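You operate a simulated robot arm through the tools that you are given. There is no shell and no other tool. Be economical: measure what you need, move in short steps, check, and stop when the job is done.

The job below is to be done with a simulated robot arm. You get a single attempt, and the scene is never put back.

JOB
Put things in order on the hobby table top. At the end: the beige stubby brush stands where the cream three-dot balsa wedge stood; the blue cartridge (marked "INK") stands on top of the clear brook jar; the cream three-dot balsa wedge stands where the blue cartridge stood; the silver corn tin stands on top of the orange tea carton; whatever was shut is shut again. Leave all else as you found it, and nothing knocked over.

It is judged by the outcome, as a careful person would: the job done as asked, and still so three seconds after it is handed in. It fails if anything else is knocked over, pushed out of place, dropped, spilled or broken.

ROBOT AND FRAMES
A 6-joint arm with a two-finger parallel gripper, fixed in place. Base frame: the origin is at the foot of the arm, x ahead of it, y to its left, z up; the work surface is at about z = 0. Lengths are in mm, angles in degrees, forces in N, time in s.
With the tool pointing down near the work surface it reaches from about 180 to 460 mm from the base axis. Its first joint turns from -70.0 to 70.0 degrees. Payload 1.9 kg.
The TCP is the grasp point between the finger pads, 23 mm short of the fingertips. In the tool frame z runs along the fingers and y along their closing line. Largest opening 94 mm; finger width 38, thickness 10; the body of the gripper, 54 by 96 mm, starts 39 mm behind the TCP.
Orientation is that of the tool frame in the base frame, as a unit quaternion [w, x, y, z]. With the fingers straight down and closing along the base's y, the tool's x points along the base's -x, its y along +y and its z along -z.

CONTROLS
- The arm moves only by the tool arm_command. Its argument "deltas" is a list of rows, each a list of 7 numbers: the shift along the base's x, y, z in mm, then the turn, a rotation vector about the base's x, y, z in degrees, then the closure, from 0 (fully open) to 1 (shut). In form: [[x, y, z, wx, wy, wz, fingers], ...]. A call has 1 to 20 rows; each row is the pose to reach, as a shift and turn from the pose commanded when the call began. Rows are played at 5 a second. More than 50 mm and 8.6 degrees between two rows, or a gripper value outside its range, and nothing of the call is played. A pose out of reach is approached as far as the arm can. The call stops where the force on the tool passes 40 N (or 10 N more than at its start, if that is more) or the arm is blocked; 0.2 s more then pass. Each finger travels about 108 mm/s and halts on what it meets, pressing with about 25 N; the grip force reading is that of the motor and also rises with nothing between the fingers. The clock runs only during rows and for 0.2 s after the last one: add rows that repeat a pose to give the fingers time. It gives the time, the measured TCP pose, the force on the tool (base axes), the opening and the grip force at its end, in the units of the frame above (readings bear some noise).
- Cameras (640 x 400 px; columns grow to the right, rows downward): "scene" is fixed at [63.8, 317, 427.9]; the picture's right is [-0.71, -0.70, 0.00], its down [-0.39, 0.40, -0.83] and it looks along [0.58, -0.59, -0.56] (base axes); focal length 246 px, centre (320, 200). "wrist" rides on the gripper at [86, 16, -75] in the tool frame; the picture's right is [-0.18, 0.98, 0.00], its down [-0.58, -0.11, -0.81] and it looks along [-0.79, -0.15, 0.59] (tool axes); focal length 243 px, centre (320, 200). There is no depth. A picture from a camera that has moved, and an enlarged one, comes with that camera's place and axes in the base frame and with its lens.
- snapshot(camera): a new picture of that camera. The clock stands still meanwhile.
- enlarge(camera, box): a new picture of the part [left, top, right, bottom] of that camera's present view, enlarged. The clock stands still meanwhile.
- close_job(): hands the job in; it is judged then, once.

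Work in short steps. Places have to be worked out from the pictures, the camera data and where the tool is seen: move nearer, look again, correct. Check each grasp and each placing, and mend what went wrong. You have 120 turns and 64 pictures in all, those below and enlarged ones among them. Open the gripper and draw the arm clear of the work before you hand the job in, unless the task says otherwise; then end with one line.

The tools are called after "Request:" as a command line: name --pt "numbers of a row" for each row, then --argument value for the rest, lists and objects as JSON in quotes. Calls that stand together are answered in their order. arm_command: Moves the arm, as the interface text tells. Its arguments: {"type":"object","properties":{"deltas":{"type":"array"}},"required":["deltas"]} The other tools are called the same way: snapshot (camera) takes a picture; enlarge (camera, box) takes an enlarged picture of a part of a camera's view; close_job () hands the job in.

At the start:

```text
clock: 0.0
position: [247.1, 74.8, 306.2]
tool_rot: [0.0, 0.0, 1.0, 0.0]
contact_force: [-0.1, 0.5, 0.1]
opening: 94.0
finger_force: 0.0
```

scene: 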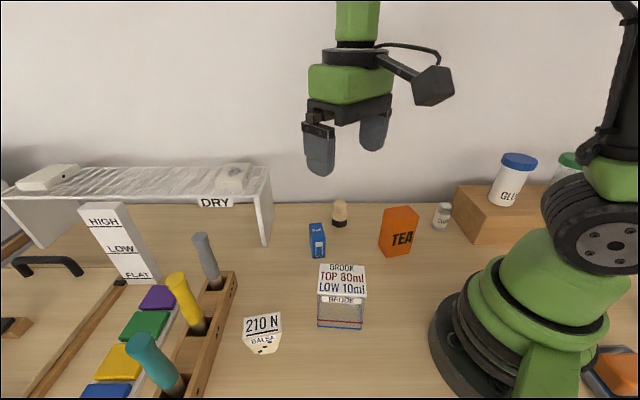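
wrist: 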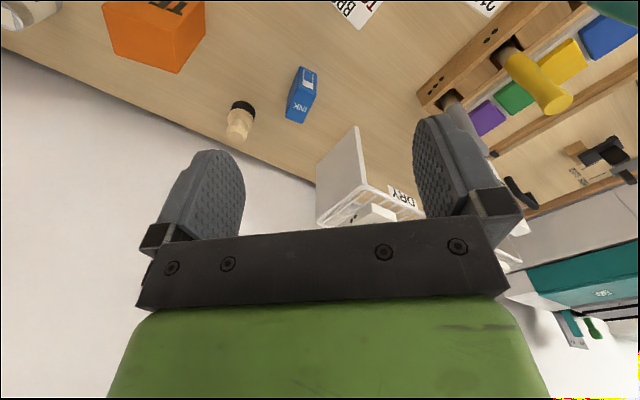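

The scene shows brush, cartridge, tea carton, tin, jar with a card on it, and the wedge. I enlarge the work area to read labels and measure.

Request:
enlarge --camera "scene" --box '[220, 180, 480, 360]'

Request:
enlarge --camera "scene" --box '[0, 150, 260, 400]'

```text
2.22 times, centred on (350, 270) of scene
camera zoom: at [63.8, 317.0, 427.9], right [-0.71, -0.7, 0.0], down [-0.39, 0.4, -0.83], along [0.58, -0.59, -0.56], focal length 547 px, centre (253, 44)
```

zoom: 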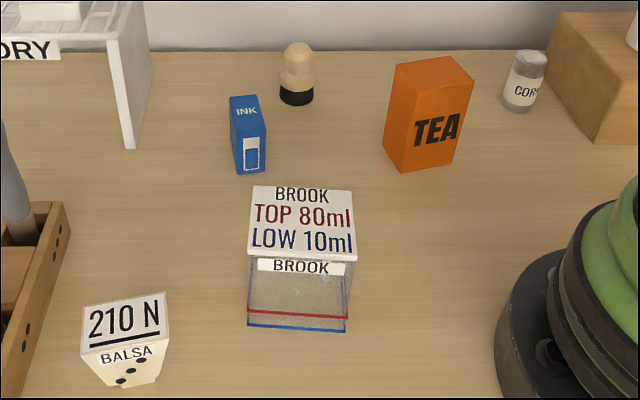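

```text
1.60 times, centred on (130, 275) of scene
camera zoom: at [63.8, 317.0, 427.9], right [-0.71, -0.7, 0.0], down [-0.39, 0.4, -0.83], along [0.58, -0.59, -0.56], focal length 394 px, centre (624, 80)
```

zoom: 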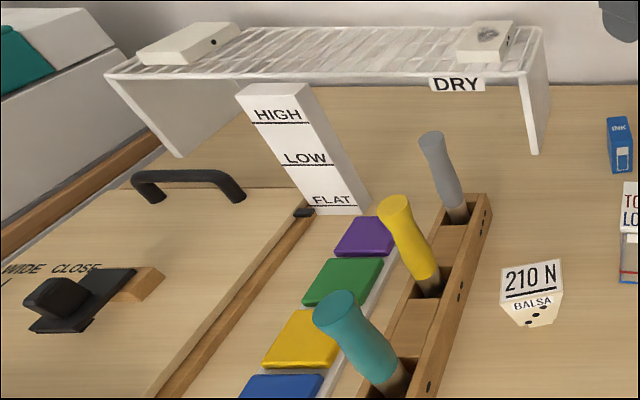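

Rough positions from the scene view: cartridge (348,28), brush (389,-89), wedge (265,238), tin (191,-270), carton (229,-105), jar (~215,110). I tilt the tool to get a steeper overhead view with the wrist camera.

Request:
arm_command --pt "-10 -8 0 0 7.5 0 0" --pt "-20 -16 0 0 15 0 0" --pt "-30 -25 0 0 22.5 0 0" --pt "-40 -35 0 0 30 0 0" --pt "-40 -35 0 0 30 0 0" --pt "-40 -35 0 0 30 0 0"

Request:
snapshot --camera "wrist"

```text
clock: 1.4
position: [207.0, 39.1, 305.5]
tool_rot: [-0.259, 0.0, 0.966, 0.0]
contact_force: [0.8, 0.5, 0.4]
opening: 94.2
finger_force: 0.1
```

```text
59 pictures are left
camera wrist: at [169.4, 56.3, 412.7], right [0.16, 0.98, -0.09], down [0.91, -0.11, 0.41], along [0.39, -0.15, -0.91], focal length 243 px, centre (320, 200)
```

wrist: 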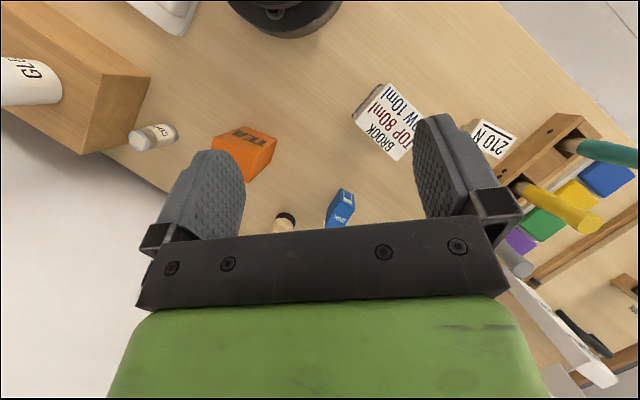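

The overhead view shows all pieces. I enlarge both halves for measurements.

Request:
enlarge --camera "wrist" --box '[260, 70, 540, 245]'

Request:
enlarge --camera "wrist" --box '[80, 70, 320, 240]'

```text
2.29 times, centred on (400, 158) of wrist
camera zoom: at [169.4, 56.3, 412.7], right [0.16, 0.98, -0.09], down [0.91, -0.11, 0.41], along [0.39, -0.15, -0.91], focal length 555 px, centre (137, 297)
```

zoom: 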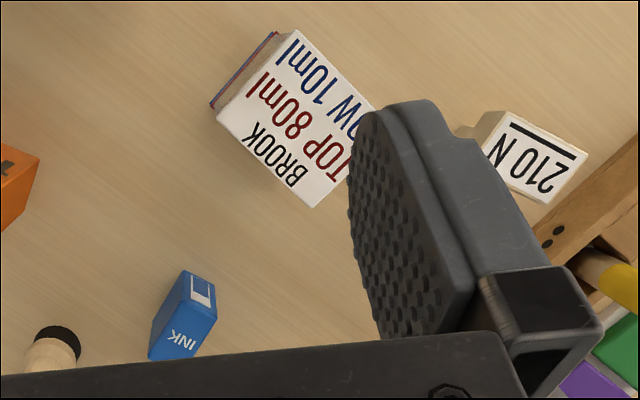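

```text
2.35 times, centred on (200, 155) of wrist
camera zoom: at [169.4, 56.3, 412.7], right [0.16, 0.98, -0.09], down [0.91, -0.11, 0.41], along [0.39, -0.15, -0.91], focal length 571 px, centre (602, 306)
```

zoom: 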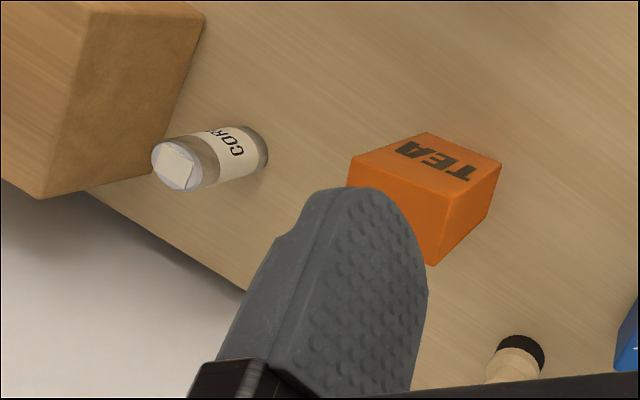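

I need the cartridge's exact shape, so a tight zoom from the scene camera, and the same for the wedge.

Request:
enlarge --camera "scene" --box '[290, 190, 370, 265]'

Request:
enlarge --camera "scene" --box '[225, 295, 305, 365]'

```text
5.33 times, centred on (330, 228) of scene
camera zoom: at [63.8, 317.0, 427.9], right [-0.71, -0.7, 0.0], down [-0.39, 0.4, -0.83], along [0.58, -0.59, -0.56], focal length 1312 px, centre (267, 53)
```

zoom: 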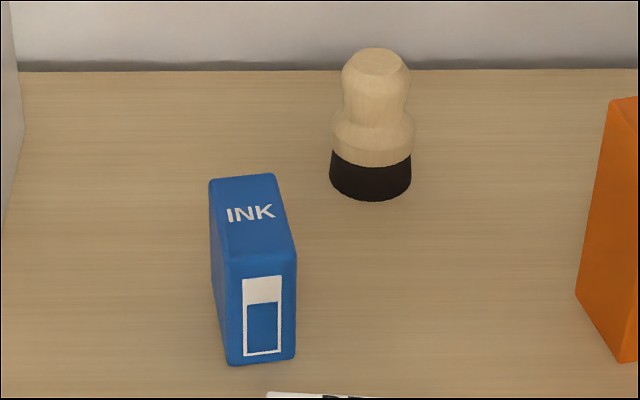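

```text
5.71 times, centred on (265, 330) of scene
camera zoom: at [63.8, 317.0, 427.9], right [-0.71, -0.7, 0.0], down [-0.39, 0.4, -0.83], along [0.58, -0.59, -0.56], focal length 1406 px, centre (634, -543)
```

zoom: 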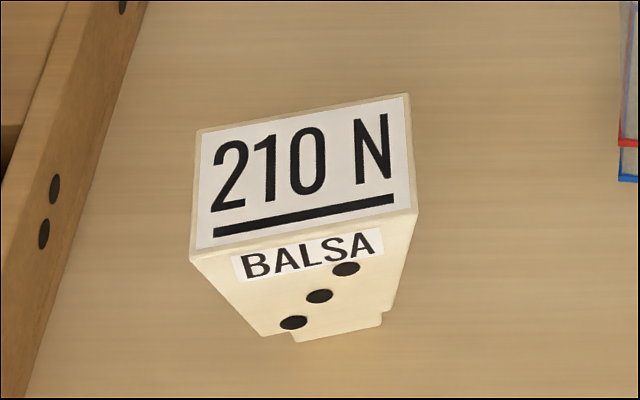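

Cartridge is about 29×49×63 mm centred near (362,23), its width direction at about 54° from x. Jar lid is about 76×56, centre ~(211,107), top z≈106. I straighten the tool and move above the cartridge.

Request:
arm_command --pt "30 -4 -10 0 -7.5 0 0" --pt "70 -8 -40 0 -15 0 0" --pt "110 -12 -70 0 -22.5 0 0" --pt "155 -17 -100 0 -30 0 0" --pt "155 -17 -106 0 -30 0 0"

Request:
arm_command --pt "0 0 -10 0 0 -8 0" --pt "0 0 -20 0 0 -16 0" --pt "0 0 -30 0 0 -24 0" --pt "0 0 -40 0 0 -32 0" --pt "0 0 -50 0 0 -36 0" --pt "0 0 -50 0 0 -36 0"

Request:
snapshot --camera "wrist"

```text
refused: row 2 steps farther than a row can; nothing moved
```

```text
clock: 2.8
position: [206.8, 39.9, 255.5]
tool_rot: [-0.246, 0.299, 0.918, 0.08]
contact_force: [-0.9, 0.6, -0.5]
opening: 93.8
finger_force: 0.0
```

```text
54 pictures are left
camera wrist: at [186.0, 76.0, 362.3], right [0.71, 0.7, -0.09], down [0.67, -0.62, 0.41], along [0.23, -0.35, -0.91], focal length 243 px, centre (320, 200)
```

wrist: 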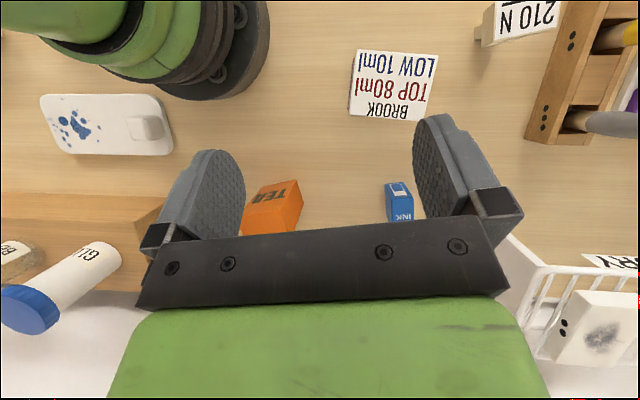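

The first call was refused (step too large), but the yaw happened; the tool is now yawed −36° and tilted 30°. I now untilt about the yawed axis while moving over the cartridge.

Request:
arm_command --pt "30 -3 -5 -4.4 -6.1 0 0" --pt "62 -7 -15 -8.8 -12.15 0 0" --pt "94 -10 -25 -13.2 -18.2 0 0" --pt "126 -14 -40 -17.6 -24.3 0 0" --pt "155 -17 -56 -17.6 -24.3 0 0" --pt "155 -17 -56 -17.6 -24.3 0 0" --pt "155 -17 -86 -17.6 -24.3 0 0" --pt "155 -17 -106 -17.6 -24.3 0 0" --pt "155 -17 -106 -17.6 -24.3 0 0"

Request:
snapshot --camera "wrist"

```text
clock: 4.8
position: [362.6, 26.3, 148.9]
tool_rot: [0.0, 0.309, 0.951, 0.001]
contact_force: [-0.4, 0.3, 0.1]
opening: 94.0
finger_force: 0.0
```

```text
53 pictures are left
camera wrist: at [300.8, 89.7, 222.8], right [0.73, 0.69, 0.0], down [0.41, -0.43, 0.81], along [0.55, -0.59, -0.59], focal length 243 px, centre (320, 200)
```

wrist: 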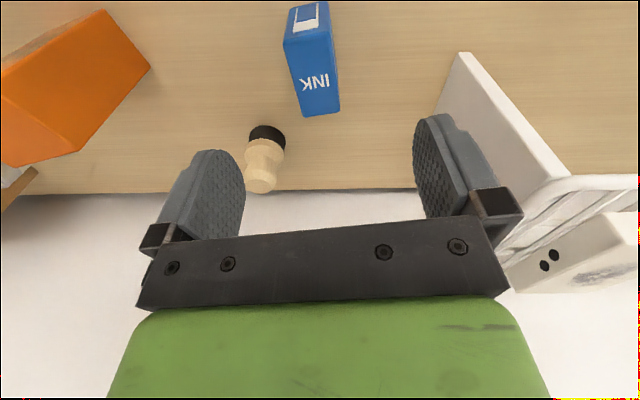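

The cartridge lies between the fingers, centre ≈(358,25). I lower so the pads straddle it and then close gently in place.

Request:
arm_command --pt "-4 2 -30 0 0 0 0" --pt "-4 2 -60 0 0 0 0" --pt "-4 2 -90 0 0 0 0" --pt "-4 2 -107 0 0 0 0" --pt "-4 2 -107 0 0 0 0"

Request:
snapshot --camera "wrist"

```text
clock: 6.0
position: [358.2, 25.1, 43.2]
tool_rot: [0.0, 0.309, 0.951, 0.0]
contact_force: [0.6, 0.0, -1.2]
opening: 93.9
finger_force: 0.1
```

```text
52 pictures are left
camera wrist: at [297.4, 89.6, 116.8], right [0.73, 0.69, 0.0], down [0.41, -0.43, 0.81], along [0.55, -0.59, -0.59], focal length 243 px, centre (320, 200)
```

wrist: 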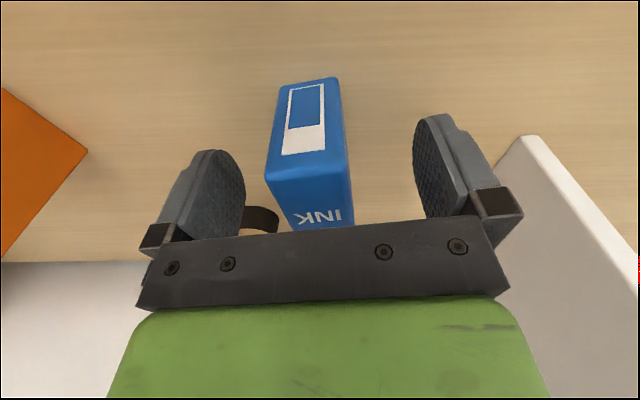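

Aligned well. I close, dwell, and lift.

Request:
arm_command --pt "0 0 0 0 0 0 1" --pt "0 0 0 0 0 0 1" --pt "0 0 0 0 0 0 1" --pt "0 0 0 0 0 0 1" --pt "0 0 15 0 0 0 1" --pt "0 0 40 0 0 0 1" --pt "0 0 80 0 0 0 1" --pt "0 0 120 0 0 0 1" --pt "0 0 150 0 0 0 1" --pt "0 0 150 0 0 0 1"

Request:
snapshot --camera "scene"

```text
clock: 8.2
position: [356.9, 24.2, 192.0]
tool_rot: [0.0, 0.309, 0.951, 0.001]
contact_force: [-1.3, 0.6, -0.8]
opening: 29.4
finger_force: 24.8
```

```text
51 pictures are left
```

scene: 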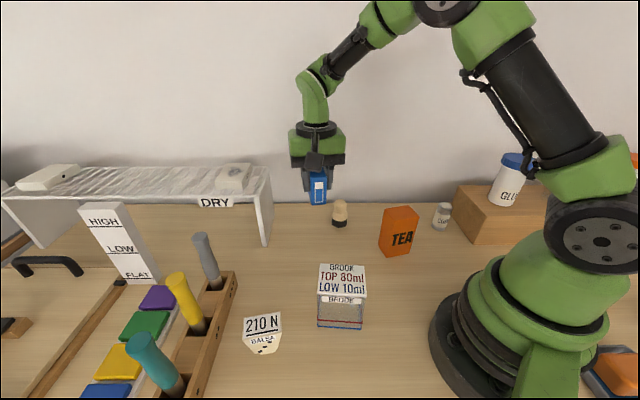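

Cartridge is held (opening 29.4). I carry it above the jar and look.

Request:
arm_command --pt "-30 16 5 0 0 0 1" --pt "-62 34 10 0 0 0 1" --pt "-94 52 10 0 0 0 1" --pt "-122 68 10 0 0 0 1" --pt "-146 81 10 0 0 0 1" --pt "-146 81 10 0 0 0 1" --pt "-146 81 10 0 0 0 1"

Request:
snapshot --camera "wrist"

Request:
snapshot --camera "scene"

```text
clock: 9.8
position: [211.3, 104.5, 201.4]
tool_rot: [0.001, 0.309, 0.951, 0.001]
contact_force: [-0.3, 1.6, -1.6]
opening: 29.7
finger_force: 24.7
```

```text
50 pictures are left
camera wrist: at [150.9, 169.7, 275.5], right [0.73, 0.69, 0.0], down [0.41, -0.43, 0.81], along [0.55, -0.59, -0.59], focal length 243 px, centre (320, 200)
```

wrist: 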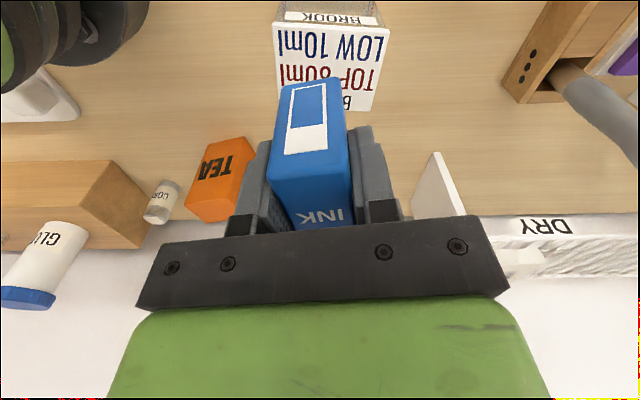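

```text
49 pictures are left
```

scene: 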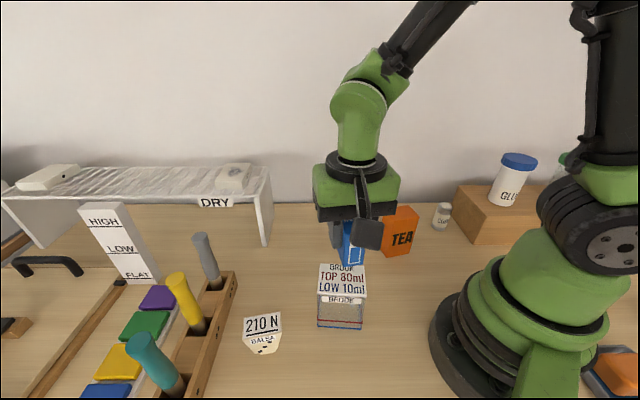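

Blending the estimates the lid centre is near (215,109), top between 91 and 106. I shift slightly, lower to about 10–20 mm above, and look.

Request:
arm_command --pt "4.5 2 -15 0 0 0 1" --pt "4.5 2 -30 0 0 0 1" --pt "4.5 2 -42 0 0 0 1" --pt "4.5 2 -42 0 0 0 1"

Request:
enlarge --camera "scene" --box '[280, 190, 420, 340]'

Request:
snapshot --camera "wrist"

```text
clock: 10.8
position: [215.9, 108.1, 161.1]
tool_rot: [0.0, 0.309, 0.951, 0.001]
contact_force: [0.5, 0.8, -0.3]
opening: 29.3
finger_force: 24.9
```

```text
2.67 times, centred on (350, 265) of scene
camera zoom: at [63.8, 317.0, 427.9], right [-0.71, -0.7, 0.0], down [-0.39, 0.4, -0.83], along [0.58, -0.59, -0.56], focal length 656 px, centre (240, 27)
```

zoom: 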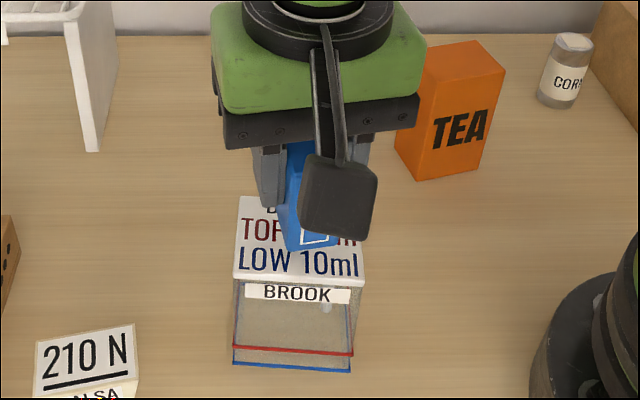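

```text
47 pictures are left
camera wrist: at [156.4, 171.6, 234.9], right [0.73, 0.69, 0.0], down [0.41, -0.43, 0.81], along [0.55, -0.59, -0.59], focal length 243 px, centre (320, 200)
```

wrist: 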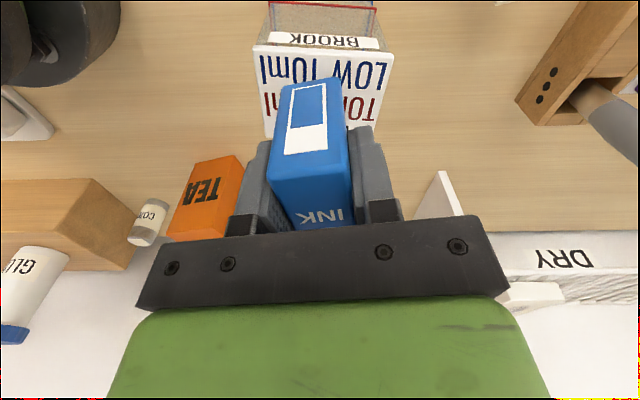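

Triangulating the front edge gives lid top ≈96 and centre ≈(219,109). I shift +4.5 in x and descend to just above the lid.

Request:
arm_command --pt "4.5 -0.5 -4 0 0 0 1" --pt "4.5 -0.5 -8 0 0 0 1" --pt "4.5 -0.5 -12 0 0 0 1" --pt "4.5 -0.5 -14 0 0 0 1" --pt "4.5 -0.5 -14 0 0 0 1"

Request:
enlarge --camera "scene" --box '[280, 190, 420, 340]'

```text
clock: 12.0
position: [220.3, 108.2, 145.7]
tool_rot: [0.0, 0.309, 0.951, 0.001]
contact_force: [-0.4, -0.5, -0.4]
opening: 29.6
finger_force: 25.3
```

```text
2.67 times, centred on (350, 265) of scene
camera zoom: at [63.8, 317.0, 427.9], right [-0.71, -0.7, 0.0], down [-0.39, 0.4, -0.83], along [0.58, -0.59, -0.56], focal length 656 px, centre (240, 27)
```

zoom: 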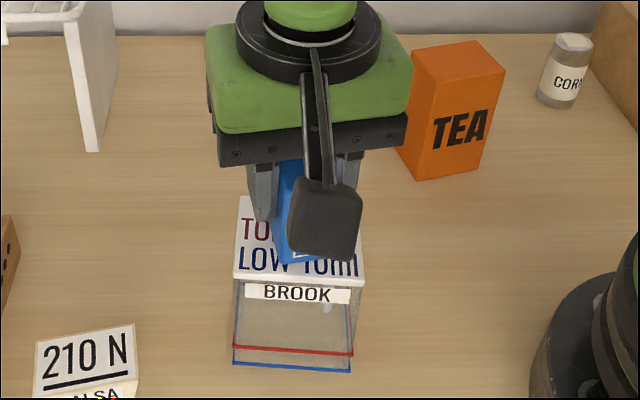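

Laterally centred; no contact yet. I descend in 1.5 mm steps watching force.

Request:
arm_command --pt "0 0 -1.5 0 0 0 1" --pt "0 0 -3 0 0 0 1" --pt "0 0 -4.5 0 0 0 1" --pt "0 0 -4.5 0 0 0 1"

```text
clock: 13.0
position: [220.9, 106.7, 142.6]
tool_rot: [0.001, 0.309, 0.951, 0.001]
contact_force: [-3.7, 1.1, 23.5]
opening: 29.4
finger_force: 25.0
```

Contact made (23 N). I relieve 1.5 mm to reduce the load and read.

Request:
arm_command --pt "0 0 1.2 0 0 0 1" --pt "0 0 1.2 0 0 0 1"

Request:
snapshot --camera "wrist"

```text
clock: 13.6
position: [220.4, 107.4, 143.0]
tool_rot: [0.0, 0.309, 0.951, 0.0]
contact_force: [0.4, 0.4, 1.5]
opening: 29.4
finger_force: 24.7
```

```text
45 pictures are left
camera wrist: at [159.8, 171.3, 216.9], right [0.73, 0.69, 0.0], down [0.41, -0.43, 0.81], along [0.55, -0.59, -0.59], focal length 243 px, centre (320, 200)
```

wrist: 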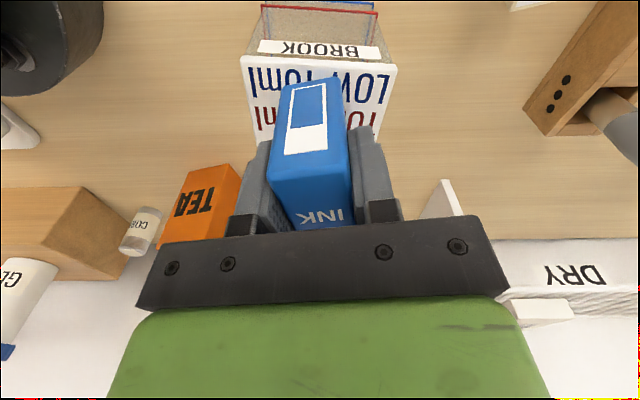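

Cartridge sits ~10 mm from the front edge; I shift it 4 mm toward the front to centre it, then set down and release.

Request:
arm_command --pt "0 0 3 0 0 0 1" --pt "-3 2.6 3 0 0 0 1" --pt "-3 2.6 3 0 0 0 1" --pt "-3 2.6 1 0 0 0 1" --pt "-3 2.6 -0.2 0 0 0 1" --pt "-3 2.6 -0.2 0 0 0 1"

```text
clock: 15.0
position: [218.1, 111.1, 143.0]
tool_rot: [0.001, 0.309, 0.951, 0.001]
contact_force: [0.7, 0.6, 0.0]
opening: 29.3
finger_force: 24.1
```

Not quite in contact; I go down 0.8 mm more, then open slowly.

Request:
arm_command --pt "0 0 -0.8 0 0 0 1" --pt "0 0 -0.8 0 0 0 1" --pt "0 0 -0.8 0 0 0 0.6" --pt "0 0 -0.8 0 0 0 0.4" --pt "0 0 -0.8 0 0 0 0.3" --pt "0 0 -0.8 0 0 0 0.3"

Request:
snapshot --camera "wrist"

```text
clock: 16.4
position: [217.1, 110.0, 142.2]
tool_rot: [0.001, 0.309, 0.951, 0.001]
contact_force: [0.9, 0.1, -0.1]
opening: 65.7
finger_force: 0.1
```

```text
44 pictures are left
camera wrist: at [156.8, 174.4, 216.4], right [0.73, 0.69, 0.0], down [0.41, -0.43, 0.81], along [0.55, -0.59, -0.59], focal length 243 px, centre (320, 200)
```

wrist: 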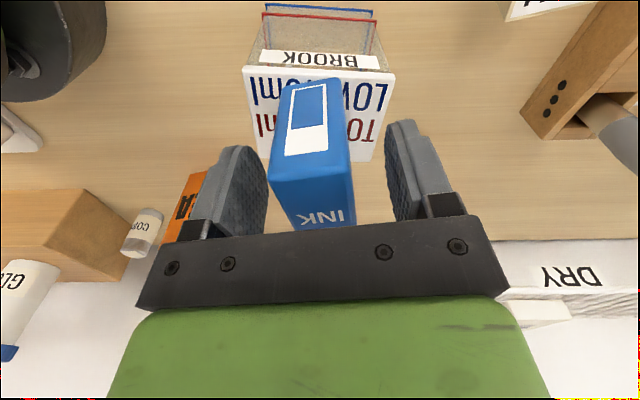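

Cartridge stands on the jar lid. I rise clear and move toward the wedge, staying high, for a look.

Request:
arm_command --pt "0 0 25 0 0 0 0.3" --pt "0 0 60 0 0 0 0.3" --pt "0 0 95 0 0 0 0.3" --pt "20 36 95 0 0 0 0.3" --pt "35 75 80 0 0 0 0.3" --pt "43 115 50 0 0 0 0.3" --pt "43 125 28 0 0 0 0.3" --pt "43 125 28 0 0 0 0.3"

Request:
snapshot --camera "wrist"

Request:
snapshot --camera "scene"

```text
refused: row 6 steps farther than a row can; nothing moved
```

```text
43 pictures are left
camera wrist: at [156.8, 174.4, 216.4], right [0.73, 0.69, 0.0], down [0.41, -0.43, 0.81], along [0.55, -0.59, -0.59], focal length 243 px, centre (320, 200)
```

wrist: 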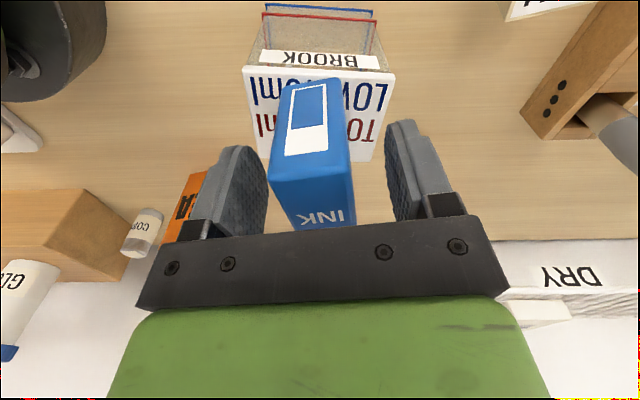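

```text
42 pictures are left
```

scene: 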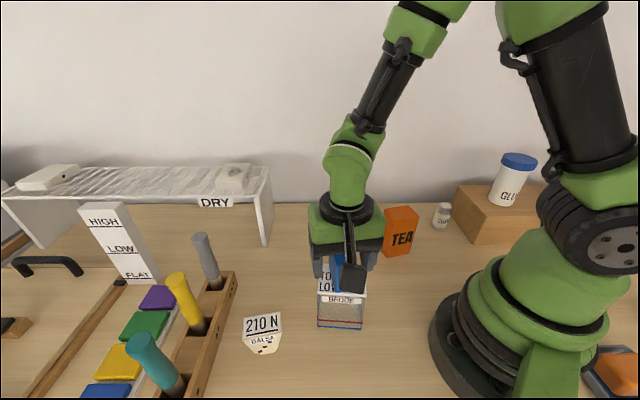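

A row was too long; I resend with smaller steps.

Request:
arm_command --pt "0 0 25 0 0 0 0.3" --pt "0 0 60 0 0 0 0.3" --pt "0 0 95 0 0 0 0.3" --pt "15 36 95 0 0 0 0.3" --pt "30 75 85 0 0 0 0.3" --pt "40 105 60 0 0 0 0.3" --pt "43 125 30 0 0 0 0.3" --pt "43 125 30 0 0 0 0.3"

Request:
snapshot --camera "wrist"

```text
clock: 18.2
position: [262.4, 235.7, 173.3]
tool_rot: [0.0, 0.309, 0.951, 0.001]
contact_force: [-1.0, 0.3, 0.8]
opening: 65.9
finger_force: 0.1
```

```text
41 pictures are left
camera wrist: at [201.0, 300.4, 246.6], right [0.73, 0.69, 0.0], down [0.41, -0.43, 0.81], along [0.55, -0.59, -0.59], focal length 243 px, centre (320, 200)
```

wrist: 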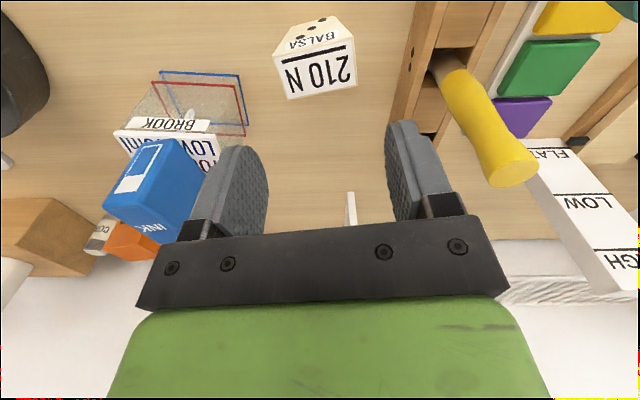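

I enlarge the wedge in this view to understand its shape and foot.

Request:
enlarge --camera "wrist" --box '[250, 0, 450, 125]'

```text
3.20 times, centred on (350, 62) of wrist
camera zoom: at [201.0, 300.4, 246.6], right [0.73, 0.69, 0.0], down [0.41, -0.43, 0.81], along [0.55, -0.59, -0.59], focal length 776 px, centre (224, 640)
```

zoom: 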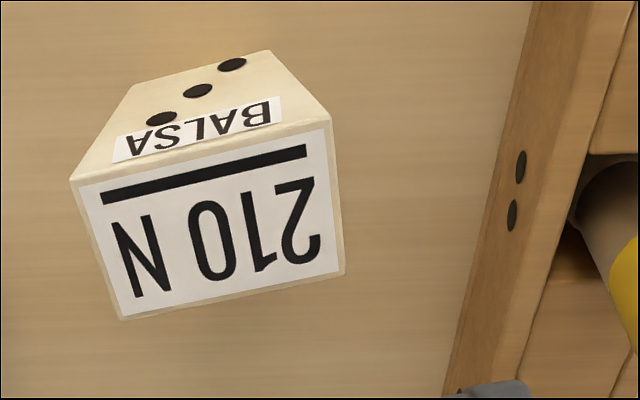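

Wedge top is ~54×33 centred near (259,238), rack face ~79 mm away along the closing line, so gripping across the width is clear. I open to ~83 mm, correct and lower to z≈105, then check.

Request:
arm_command --pt "-2 3 0 0 0 0 0.12" --pt "-2 3 -25 0 0 0 0.12" --pt "-2 3 -50 0 0 0 0.12" --pt "-2 3 -68 0 0 0 0.12" --pt "-2 3 -68 0 0 0 0.12"

Request:
snapshot --camera "wrist"

Request:
snapshot --camera "scene"

```text
clock: 19.4
position: [259.8, 237.8, 104.1]
tool_rot: [0.0, 0.309, 0.951, 0.001]
contact_force: [0.3, 1.1, -0.4]
opening: 82.6
finger_force: 0.2
```

```text
39 pictures are left
camera wrist: at [198.7, 302.0, 177.7], right [0.73, 0.69, 0.0], down [0.41, -0.43, 0.81], along [0.55, -0.59, -0.59], focal length 243 px, centre (320, 200)
```

wrist: 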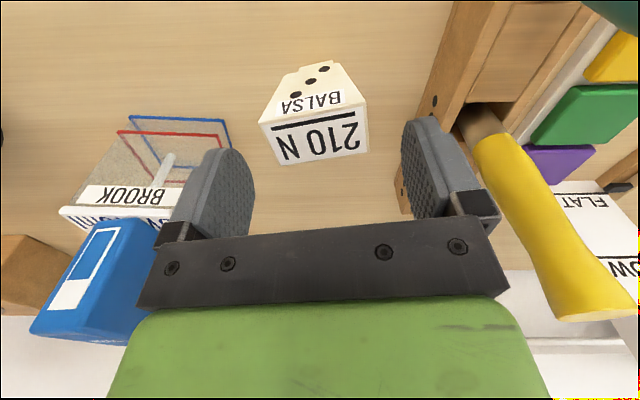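

```text
38 pictures are left
```

scene: 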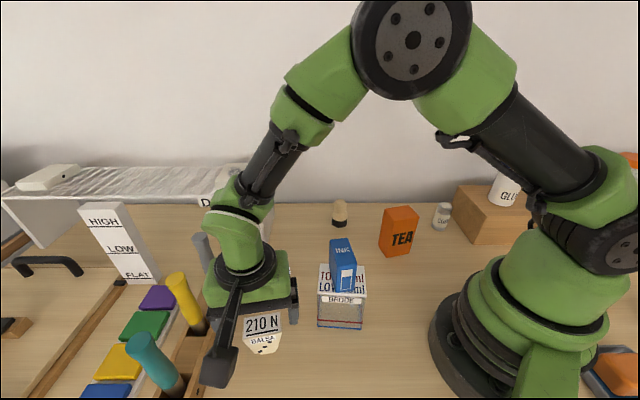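

Wedge is centred between the fingers. I lower to z≈45.

Request:
arm_command --pt "0 0 -20 0 0 0 0.12" --pt "0 0 -40 0 0 0 0.12" --pt "0 0 -58 0 0 0 0.12" --pt "0 0 -58 0 0 0 0.12"

Request:
snapshot --camera "wrist"

```text
clock: 20.4
position: [259.2, 238.2, 46.7]
tool_rot: [0.001, 0.309, 0.951, 0.0]
contact_force: [-0.6, -0.3, 0.0]
opening: 82.7
finger_force: 0.0
```

```text
37 pictures are left
camera wrist: at [199.0, 303.1, 121.0], right [0.73, 0.69, 0.0], down [0.41, -0.43, 0.81], along [0.55, -0.59, -0.59], focal length 243 px, centre (320, 200)
```

wrist: 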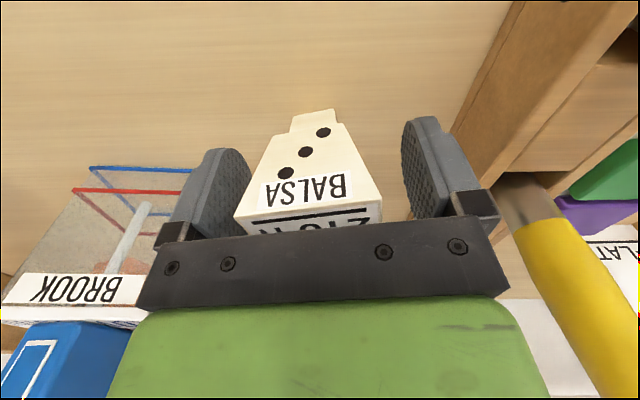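

The wedge tapers downward to a small foot, so I grip near its wide top edge: raise to z≈57, close, and lift slightly.

Request:
arm_command --pt "0 0 10 0 0 0 0.12" --pt "0 0 10 0 0 0 0.3" --pt "0 0 10 0 0 0 0.4" --pt "0 0 10 0 0 0 1" --pt "0 0 10 0 0 0 1" --pt "0 0 10 0 0 0 1"

Request:
snapshot --camera "wrist"

```text
clock: 21.8
position: [257.9, 238.9, 57.9]
tool_rot: [0.0, 0.309, 0.951, 0.001]
contact_force: [-1.1, -0.7, 2.3]
opening: 54.5
finger_force: 24.9
```

```text
36 pictures are left
camera wrist: at [198.8, 302.7, 130.9], right [0.73, 0.69, 0.0], down [0.41, -0.43, 0.81], along [0.55, -0.59, -0.59], focal length 243 px, centre (320, 200)
```

wrist: 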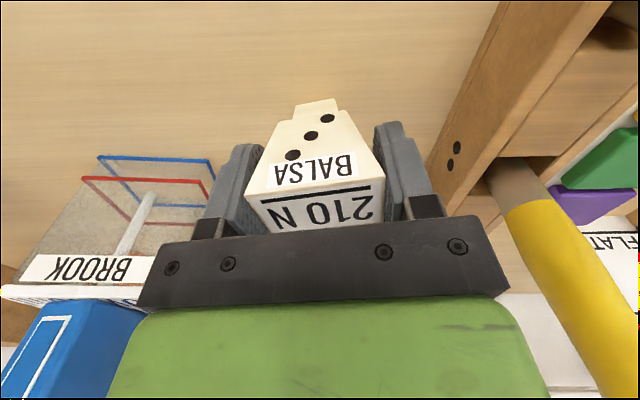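

Grip is 54.5 mm. Lift a bit and check the hang.

Request:
arm_command --pt "0 0 10 0 0 0 1" --pt "0 0 30 0 0 0 1" --pt "0 0 60 0 0 0 1" --pt "0 0 60 0 0 0 1"

Request:
snapshot --camera "wrist"

Request:
enlarge --camera "scene" --box '[160, 200, 340, 360]'

```text
clock: 22.8
position: [259.6, 238.5, 117.0]
tool_rot: [0.0, 0.309, 0.951, 0.0]
contact_force: [-0.1, 0.1, -0.2]
opening: 54.5
finger_force: 25.1
```

```text
35 pictures are left
camera wrist: at [198.9, 303.4, 190.1], right [0.73, 0.69, 0.0], down [0.41, -0.43, 0.81], along [0.55, -0.59, -0.59], focal length 243 px, centre (320, 200)
```

wrist: 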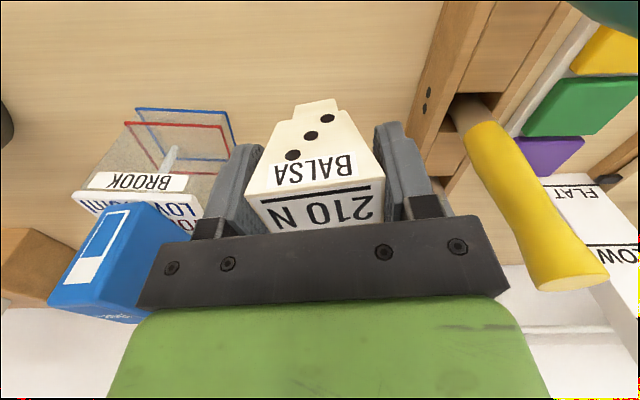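

```text
2.50 times, centred on (250, 280) of scene
camera zoom: at [63.8, 317.0, 427.9], right [-0.71, -0.7, 0.0], down [-0.39, 0.4, -0.83], along [0.58, -0.59, -0.56], focal length 615 px, centre (495, 0)
```

zoom: 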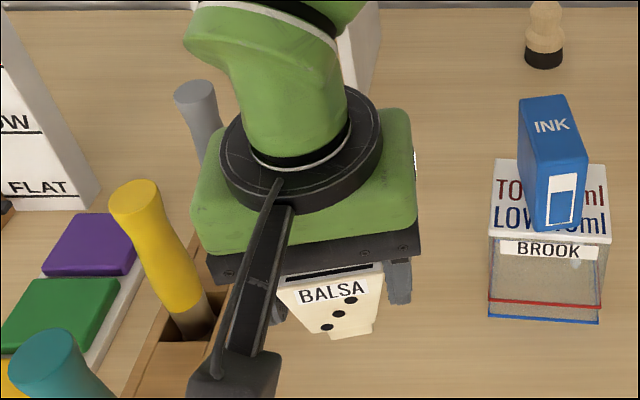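

The wedge hangs securely. I carry it at height to the cartridge's old spot (356,26).

Request:
arm_command --pt "0 0 40 0 0 0 1" --pt "10 -25 50 0 0 0 1" --pt "26 -60 50 0 0 0 1" --pt "44 -98 50 0 0 0 1" --pt "63 -138 50 0 0 0 1" --pt "80 -177 45 0 0 0 1" --pt "97 -211 40 0 0 0 1" --pt "97 -211 10 0 0 0 1" --pt "97 -211 -20 0 0 0 1" --pt "97 -211 -45 0 0 0 1" --pt "97 -211 -45 0 0 0 1"

Request:
snapshot --camera "wrist"

Request:
enlarge --camera "scene" --box '[240, 150, 420, 280]'

```text
clock: 25.2
position: [356.6, 28.0, 72.4]
tool_rot: [0.001, 0.309, 0.951, 0.001]
contact_force: [-0.1, 0.2, -0.2]
opening: 54.4
finger_force: 25.5
```

```text
33 pictures are left
camera wrist: at [295.1, 92.7, 147.1], right [0.73, 0.69, 0.0], down [0.41, -0.43, 0.81], along [0.55, -0.59, -0.59], focal length 243 px, centre (320, 200)
```

wrist: 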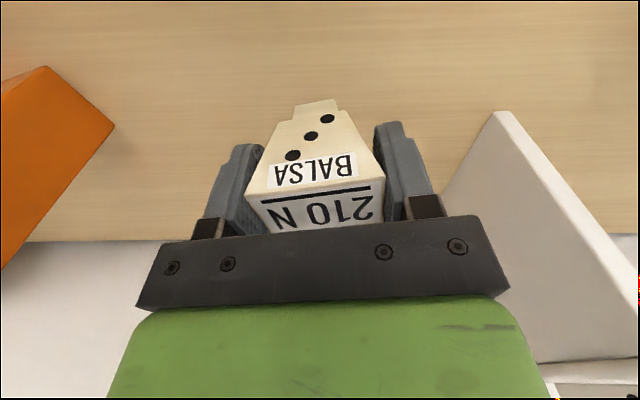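

```text
3.08 times, centred on (330, 215) of scene
camera zoom: at [63.8, 317.0, 427.9], right [-0.71, -0.7, 0.0], down [-0.39, 0.4, -0.83], along [0.58, -0.59, -0.56], focal length 757 px, centre (289, 154)
```

zoom: 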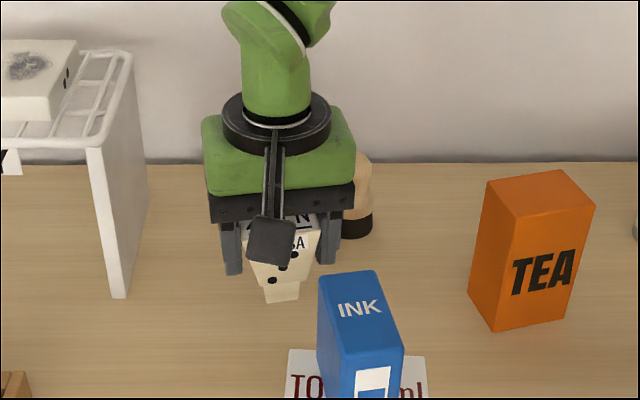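

Over the spot. I lower to within 1 mm of the original grasp height, then check force.

Request:
arm_command --pt "0 0 -6 0 0 0 1" --pt "0 0 -11 0 0 0 1" --pt "0 0 -14 0 0 0 1" --pt "0 0 -15 0 0 0 1" --pt "0 0 -15 0 0 0 1"

```text
clock: 26.4
position: [356.4, 27.1, 57.7]
tool_rot: [0.001, 0.308, 0.951, 0.0]
contact_force: [-2.2, -1.3, 12.9]
opening: 54.6
finger_force: 25.0
```

Touching with 13 N. I relieve slightly and open slowly.

Request:
arm_command --pt "0 0 0.5 0 0 0 1" --pt "0 0 0.5 0 0 0 1" --pt "0 0 0.5 0 0 0 0.38" --pt "0 0 0.5 0 0 0 0.3" --pt "0 0 0.5 0 0 0 0.2" --pt "0 0 0.5 0 0 0 0.15" --pt "0 0 0.5 0 0 0 0.15"

Request:
snapshot --camera "wrist"

```text
clock: 28.0
position: [355.4, 27.4, 56.5]
tool_rot: [0.0, 0.308, 0.951, 0.001]
contact_force: [-0.2, -0.1, -0.2]
opening: 80.0
finger_force: 0.1
```

```text
31 pictures are left
camera wrist: at [295.1, 91.6, 130.7], right [0.73, 0.69, 0.0], down [0.41, -0.43, 0.81], along [0.55, -0.59, -0.59], focal length 243 px, centre (320, 200)
```

wrist: 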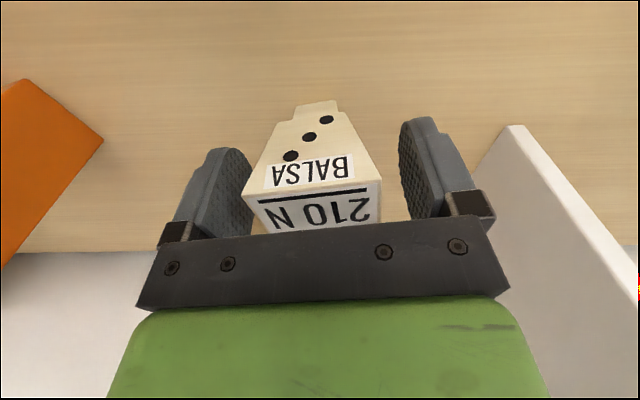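

Wedge stands on its own. I rise and go above the brush with the same yaw.

Request:
arm_command --pt "0 0 30 0 0 0 0.15" --pt "0 0 70 0 0 0 0.1" --pt "0 0 105 0 0 0 0" --pt "10 -38 105 0 0 0 0" --pt "20 -76 105 0 0 0 0" --pt "30 -110 100 0 0 0 0" --pt "30 -110 90 0 0 0 0" --pt "30 -110 90 0 0 0 0"

Request:
snapshot --camera "wrist"

Request:
snapshot --camera "scene"

```text
clock: 29.8
position: [387.2, -84.3, 144.3]
tool_rot: [0.001, 0.309, 0.951, 0.001]
contact_force: [-0.1, 0.2, 0.1]
opening: 94.2
finger_force: 0.0
```

```text
30 pictures are left
camera wrist: at [326.5, -19.6, 219.0], right [0.73, 0.69, 0.0], down [0.41, -0.43, 0.81], along [0.55, -0.59, -0.59], focal length 243 px, centre (320, 200)
```

wrist: 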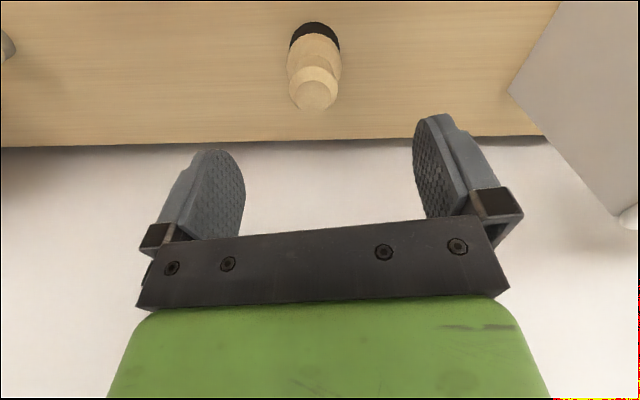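

```text
29 pictures are left
```

scene: 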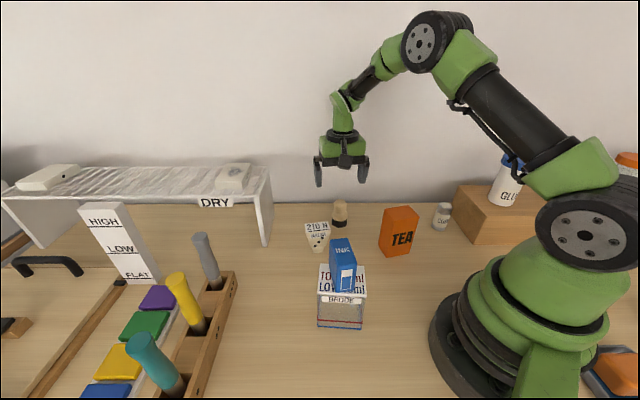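

Brush base centre ≈(384.5,-86), height ~76 with its bulge at z≈33. I shift laterally and lower to z≈42.

Request:
arm_command --pt "-1.8 -2.9 -30 0 0 0 0" --pt "-1.8 -2.9 -55 0 0 0 0" --pt "-1.8 -2.9 -55 0 0 0 0"

Request:
snapshot --camera "wrist"

```text
clock: 30.6
position: [384.3, -85.2, 90.7]
tool_rot: [0.0, 0.309, 0.951, 0.001]
contact_force: [0.4, -0.5, -0.4]
opening: 94.0
finger_force: 0.0
```

```text
28 pictures are left
camera wrist: at [323.3, -20.0, 164.4], right [0.73, 0.69, 0.0], down [0.41, -0.43, 0.81], along [0.55, -0.59, -0.59], focal length 243 px, centre (320, 200)
```

wrist: 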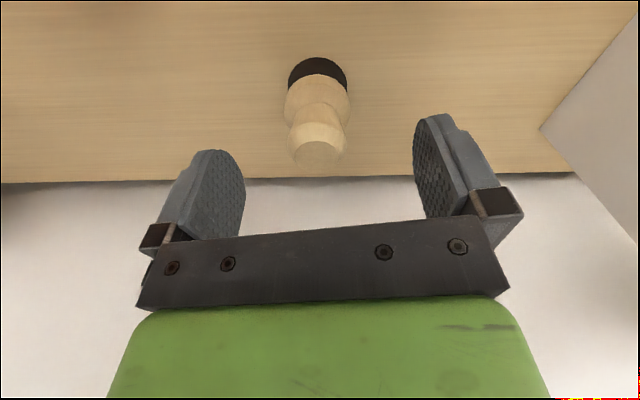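

Position confirmed (383,-85). Lower 49 mm and close gently.

Request:
arm_command --pt "-0.8 0.5 -25 0 0 0 0" --pt "-0.8 0.5 -49 0 0 0 0" --pt "-0.8 0.5 -49 0 0 0 0.25" --pt "-0.8 0.5 -49 0 0 0 0.45" --pt "-0.8 0.5 -49 0 0 0 1" --pt "-0.8 0.5 -49 0 0 0 1" --pt "-0.8 0.5 -49 0 0 0 1"

Request:
snapshot --camera "wrist"

```text
clock: 32.2
position: [382.8, -83.7, 42.7]
tool_rot: [0.0, 0.31, 0.951, 0.001]
contact_force: [-0.3, 0.2, 1.0]
opening: 40.5
finger_force: 24.6
```

```text
27 pictures are left
camera wrist: at [322.9, -19.9, 116.6], right [0.73, 0.69, 0.0], down [0.41, -0.43, 0.81], along [0.55, -0.59, -0.59], focal length 243 px, centre (320, 200)
```

wrist: 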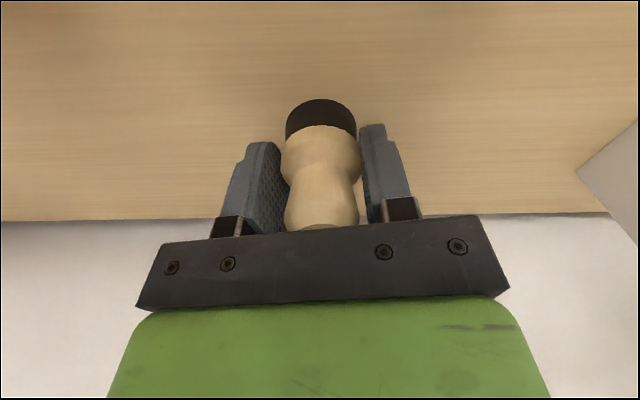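

Brush gripped at 40.5 mm. I lift and carry it to above the wedge's original spot (259,238), allowing for its ~3 mm offset in the grip.

Request:
arm_command --pt "0 0 10 0 0 0 1" --pt "0 0 40 0 0 0 1" --pt "0 0 80 0 0 0 1" --pt "0 0 120 0 0 0 1" --pt "-10 32 132 0 0 0 1" --pt "-25 68 132 0 0 0 1" --pt "-40 106 132 0 0 0 1" --pt "-55 144 132 0 0 0 1" --pt "-70 182 132 0 0 0 1" --pt "-85 220 132 0 0 0 1" --pt "-98 256 132 0 0 0 1" --pt "-112 292 125 0 0 0 1" --pt "-122.5 322 105 0 0 0 1" --pt "-122.5 322 70 0 0 0 1" --pt "-122.5 322 40 0 0 0 1" --pt "-122.5 322 40 0 0 0 1"

Request:
snapshot --camera "wrist"

Request:
snapshot --camera "scene"

```text
clock: 35.6
position: [261.0, 238.0, 82.7]
tool_rot: [0.0, 0.309, 0.951, 0.001]
contact_force: [-0.7, 0.4, 0.3]
opening: 40.7
finger_force: 25.0
```

```text
26 pictures are left
camera wrist: at [200.0, 302.3, 157.3], right [0.73, 0.69, 0.0], down [0.41, -0.43, 0.81], along [0.55, -0.59, -0.59], focal length 243 px, centre (320, 200)
```

wrist: 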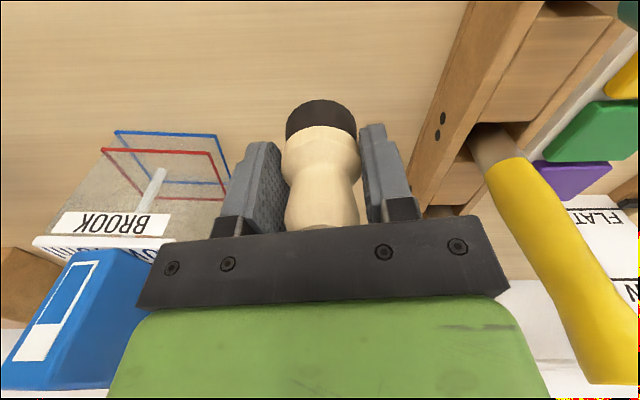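

```text
25 pictures are left
```

scene: 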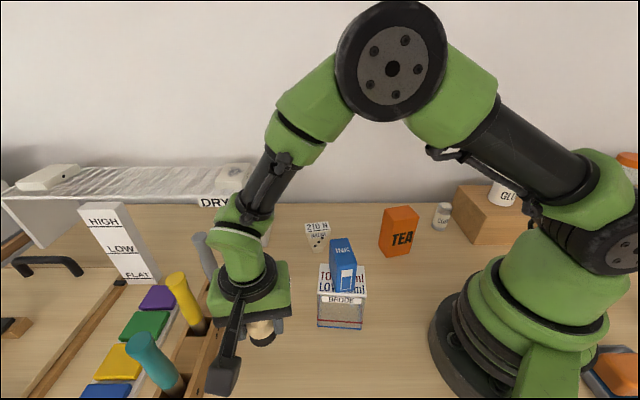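

Brush is steady. Lower 39.5 mm to its original grasp height.

Request:
arm_command --pt "0 0 -15 0 0 0 1" --pt "0 0 -30 0 0 0 1" --pt "0 0 -37 0 0 0 1" --pt "0 0 -39 0 0 0 1" --pt "0 0 -40 0 0 0 1" --pt "0 0 -40 0 0 0 1"

```text
clock: 37.0
position: [260.2, 236.8, 43.5]
tool_rot: [0.0, 0.309, 0.951, 0.001]
contact_force: [0.7, -1.0, -1.2]
opening: 40.3
finger_force: 25.2
```

No contact yet; a further 1 mm in half steps.

Request:
arm_command --pt "0 0 -0.5 0 0 0 1" --pt "0 0 -1 0 0 0 1" --pt "0 0 -1 0 0 0 1"

```text
clock: 37.8
position: [262.7, 237.1, 42.1]
tool_rot: [0.0, 0.31, 0.951, 0.001]
contact_force: [-5.1, -4.0, 15.7]
opening: 40.5
finger_force: 25.0
```

Contact. Relieve 0.4 mm and open slowly.

Request:
arm_command --pt "0 0 0.4 0 0 0 1" --pt "0 0 0.4 0 0 0 1" --pt "0 0 0.4 0 0 0 0.5" --pt "0 0 0.4 0 0 0 0.4" --pt "0 0 0.4 0 0 0 0.25" --pt "0 0 0.4 0 0 0 0.15" --pt "0 0 0.4 0 0 0 0.15"

Request:
snapshot --camera "wrist"

```text
clock: 39.4
position: [261.3, 237.7, 42.7]
tool_rot: [0.0, 0.309, 0.951, 0.001]
contact_force: [-0.6, 1.2, 0.0]
opening: 80.0
finger_force: 0.0
```

```text
24 pictures are left
camera wrist: at [200.7, 301.2, 116.2], right [0.73, 0.69, 0.0], down [0.41, -0.43, 0.81], along [0.55, -0.59, -0.59], focal length 243 px, centre (320, 200)
```

wrist: 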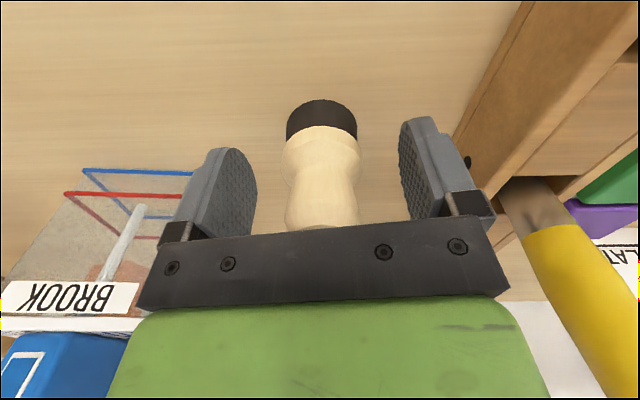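

Brush stands at the wedge's old place. I rise straight up and travel toward the right side at a safe height.

Request:
arm_command --pt "0 0 30 0 0 0 0.15" --pt "0 0 70 0 0 0 0" --pt "0 0 115 0 0 0 0" --pt "0 0 160 0 0 0 0" --pt "5 -5 200 0 0 0 0" --pt "15 -45 205 0 0 -6 0" --pt "24 -85 205 0 0 -12 0" --pt "32 -125 205 0 0 -18 0" --pt "36 -165 205 0 0 -24 0" --pt "36 -205 205 0 0 -30 0" --pt "32 -245 205 0 0 -36 0" --pt "26 -285 205 0 0 -42 0" --pt "18 -325 205 0 0 -50 0" --pt "10 -360 205 0 0 -58 0" --pt "5 -390 205 0 0 -66 0" --pt "0 -410 205 0 0 -74 0" --pt "-5 -420 205 0 0 -82 0" --pt "-10 -430 205 0 0 -90 0" --pt "-10 -430 205 0 0 -90 0"

Request:
snapshot --camera "wrist"

```text
clock: 43.4
position: [250.1, -193.1, 248.5]
tool_rot: [0.0, 0.892, 0.453, 0.0]
contact_force: [0.4, -0.7, 0.0]
opening: 94.2
finger_force: 0.0
```

```text
23 pictures are left
camera wrist: at [314.7, -132.5, 321.9], right [0.69, -0.73, 0.0], down [-0.43, -0.41, 0.81], along [-0.59, -0.55, -0.59], focal length 243 px, centre (320, 200)
```

wrist: 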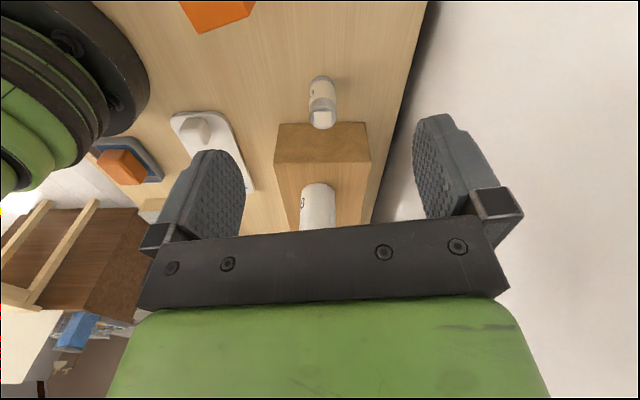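

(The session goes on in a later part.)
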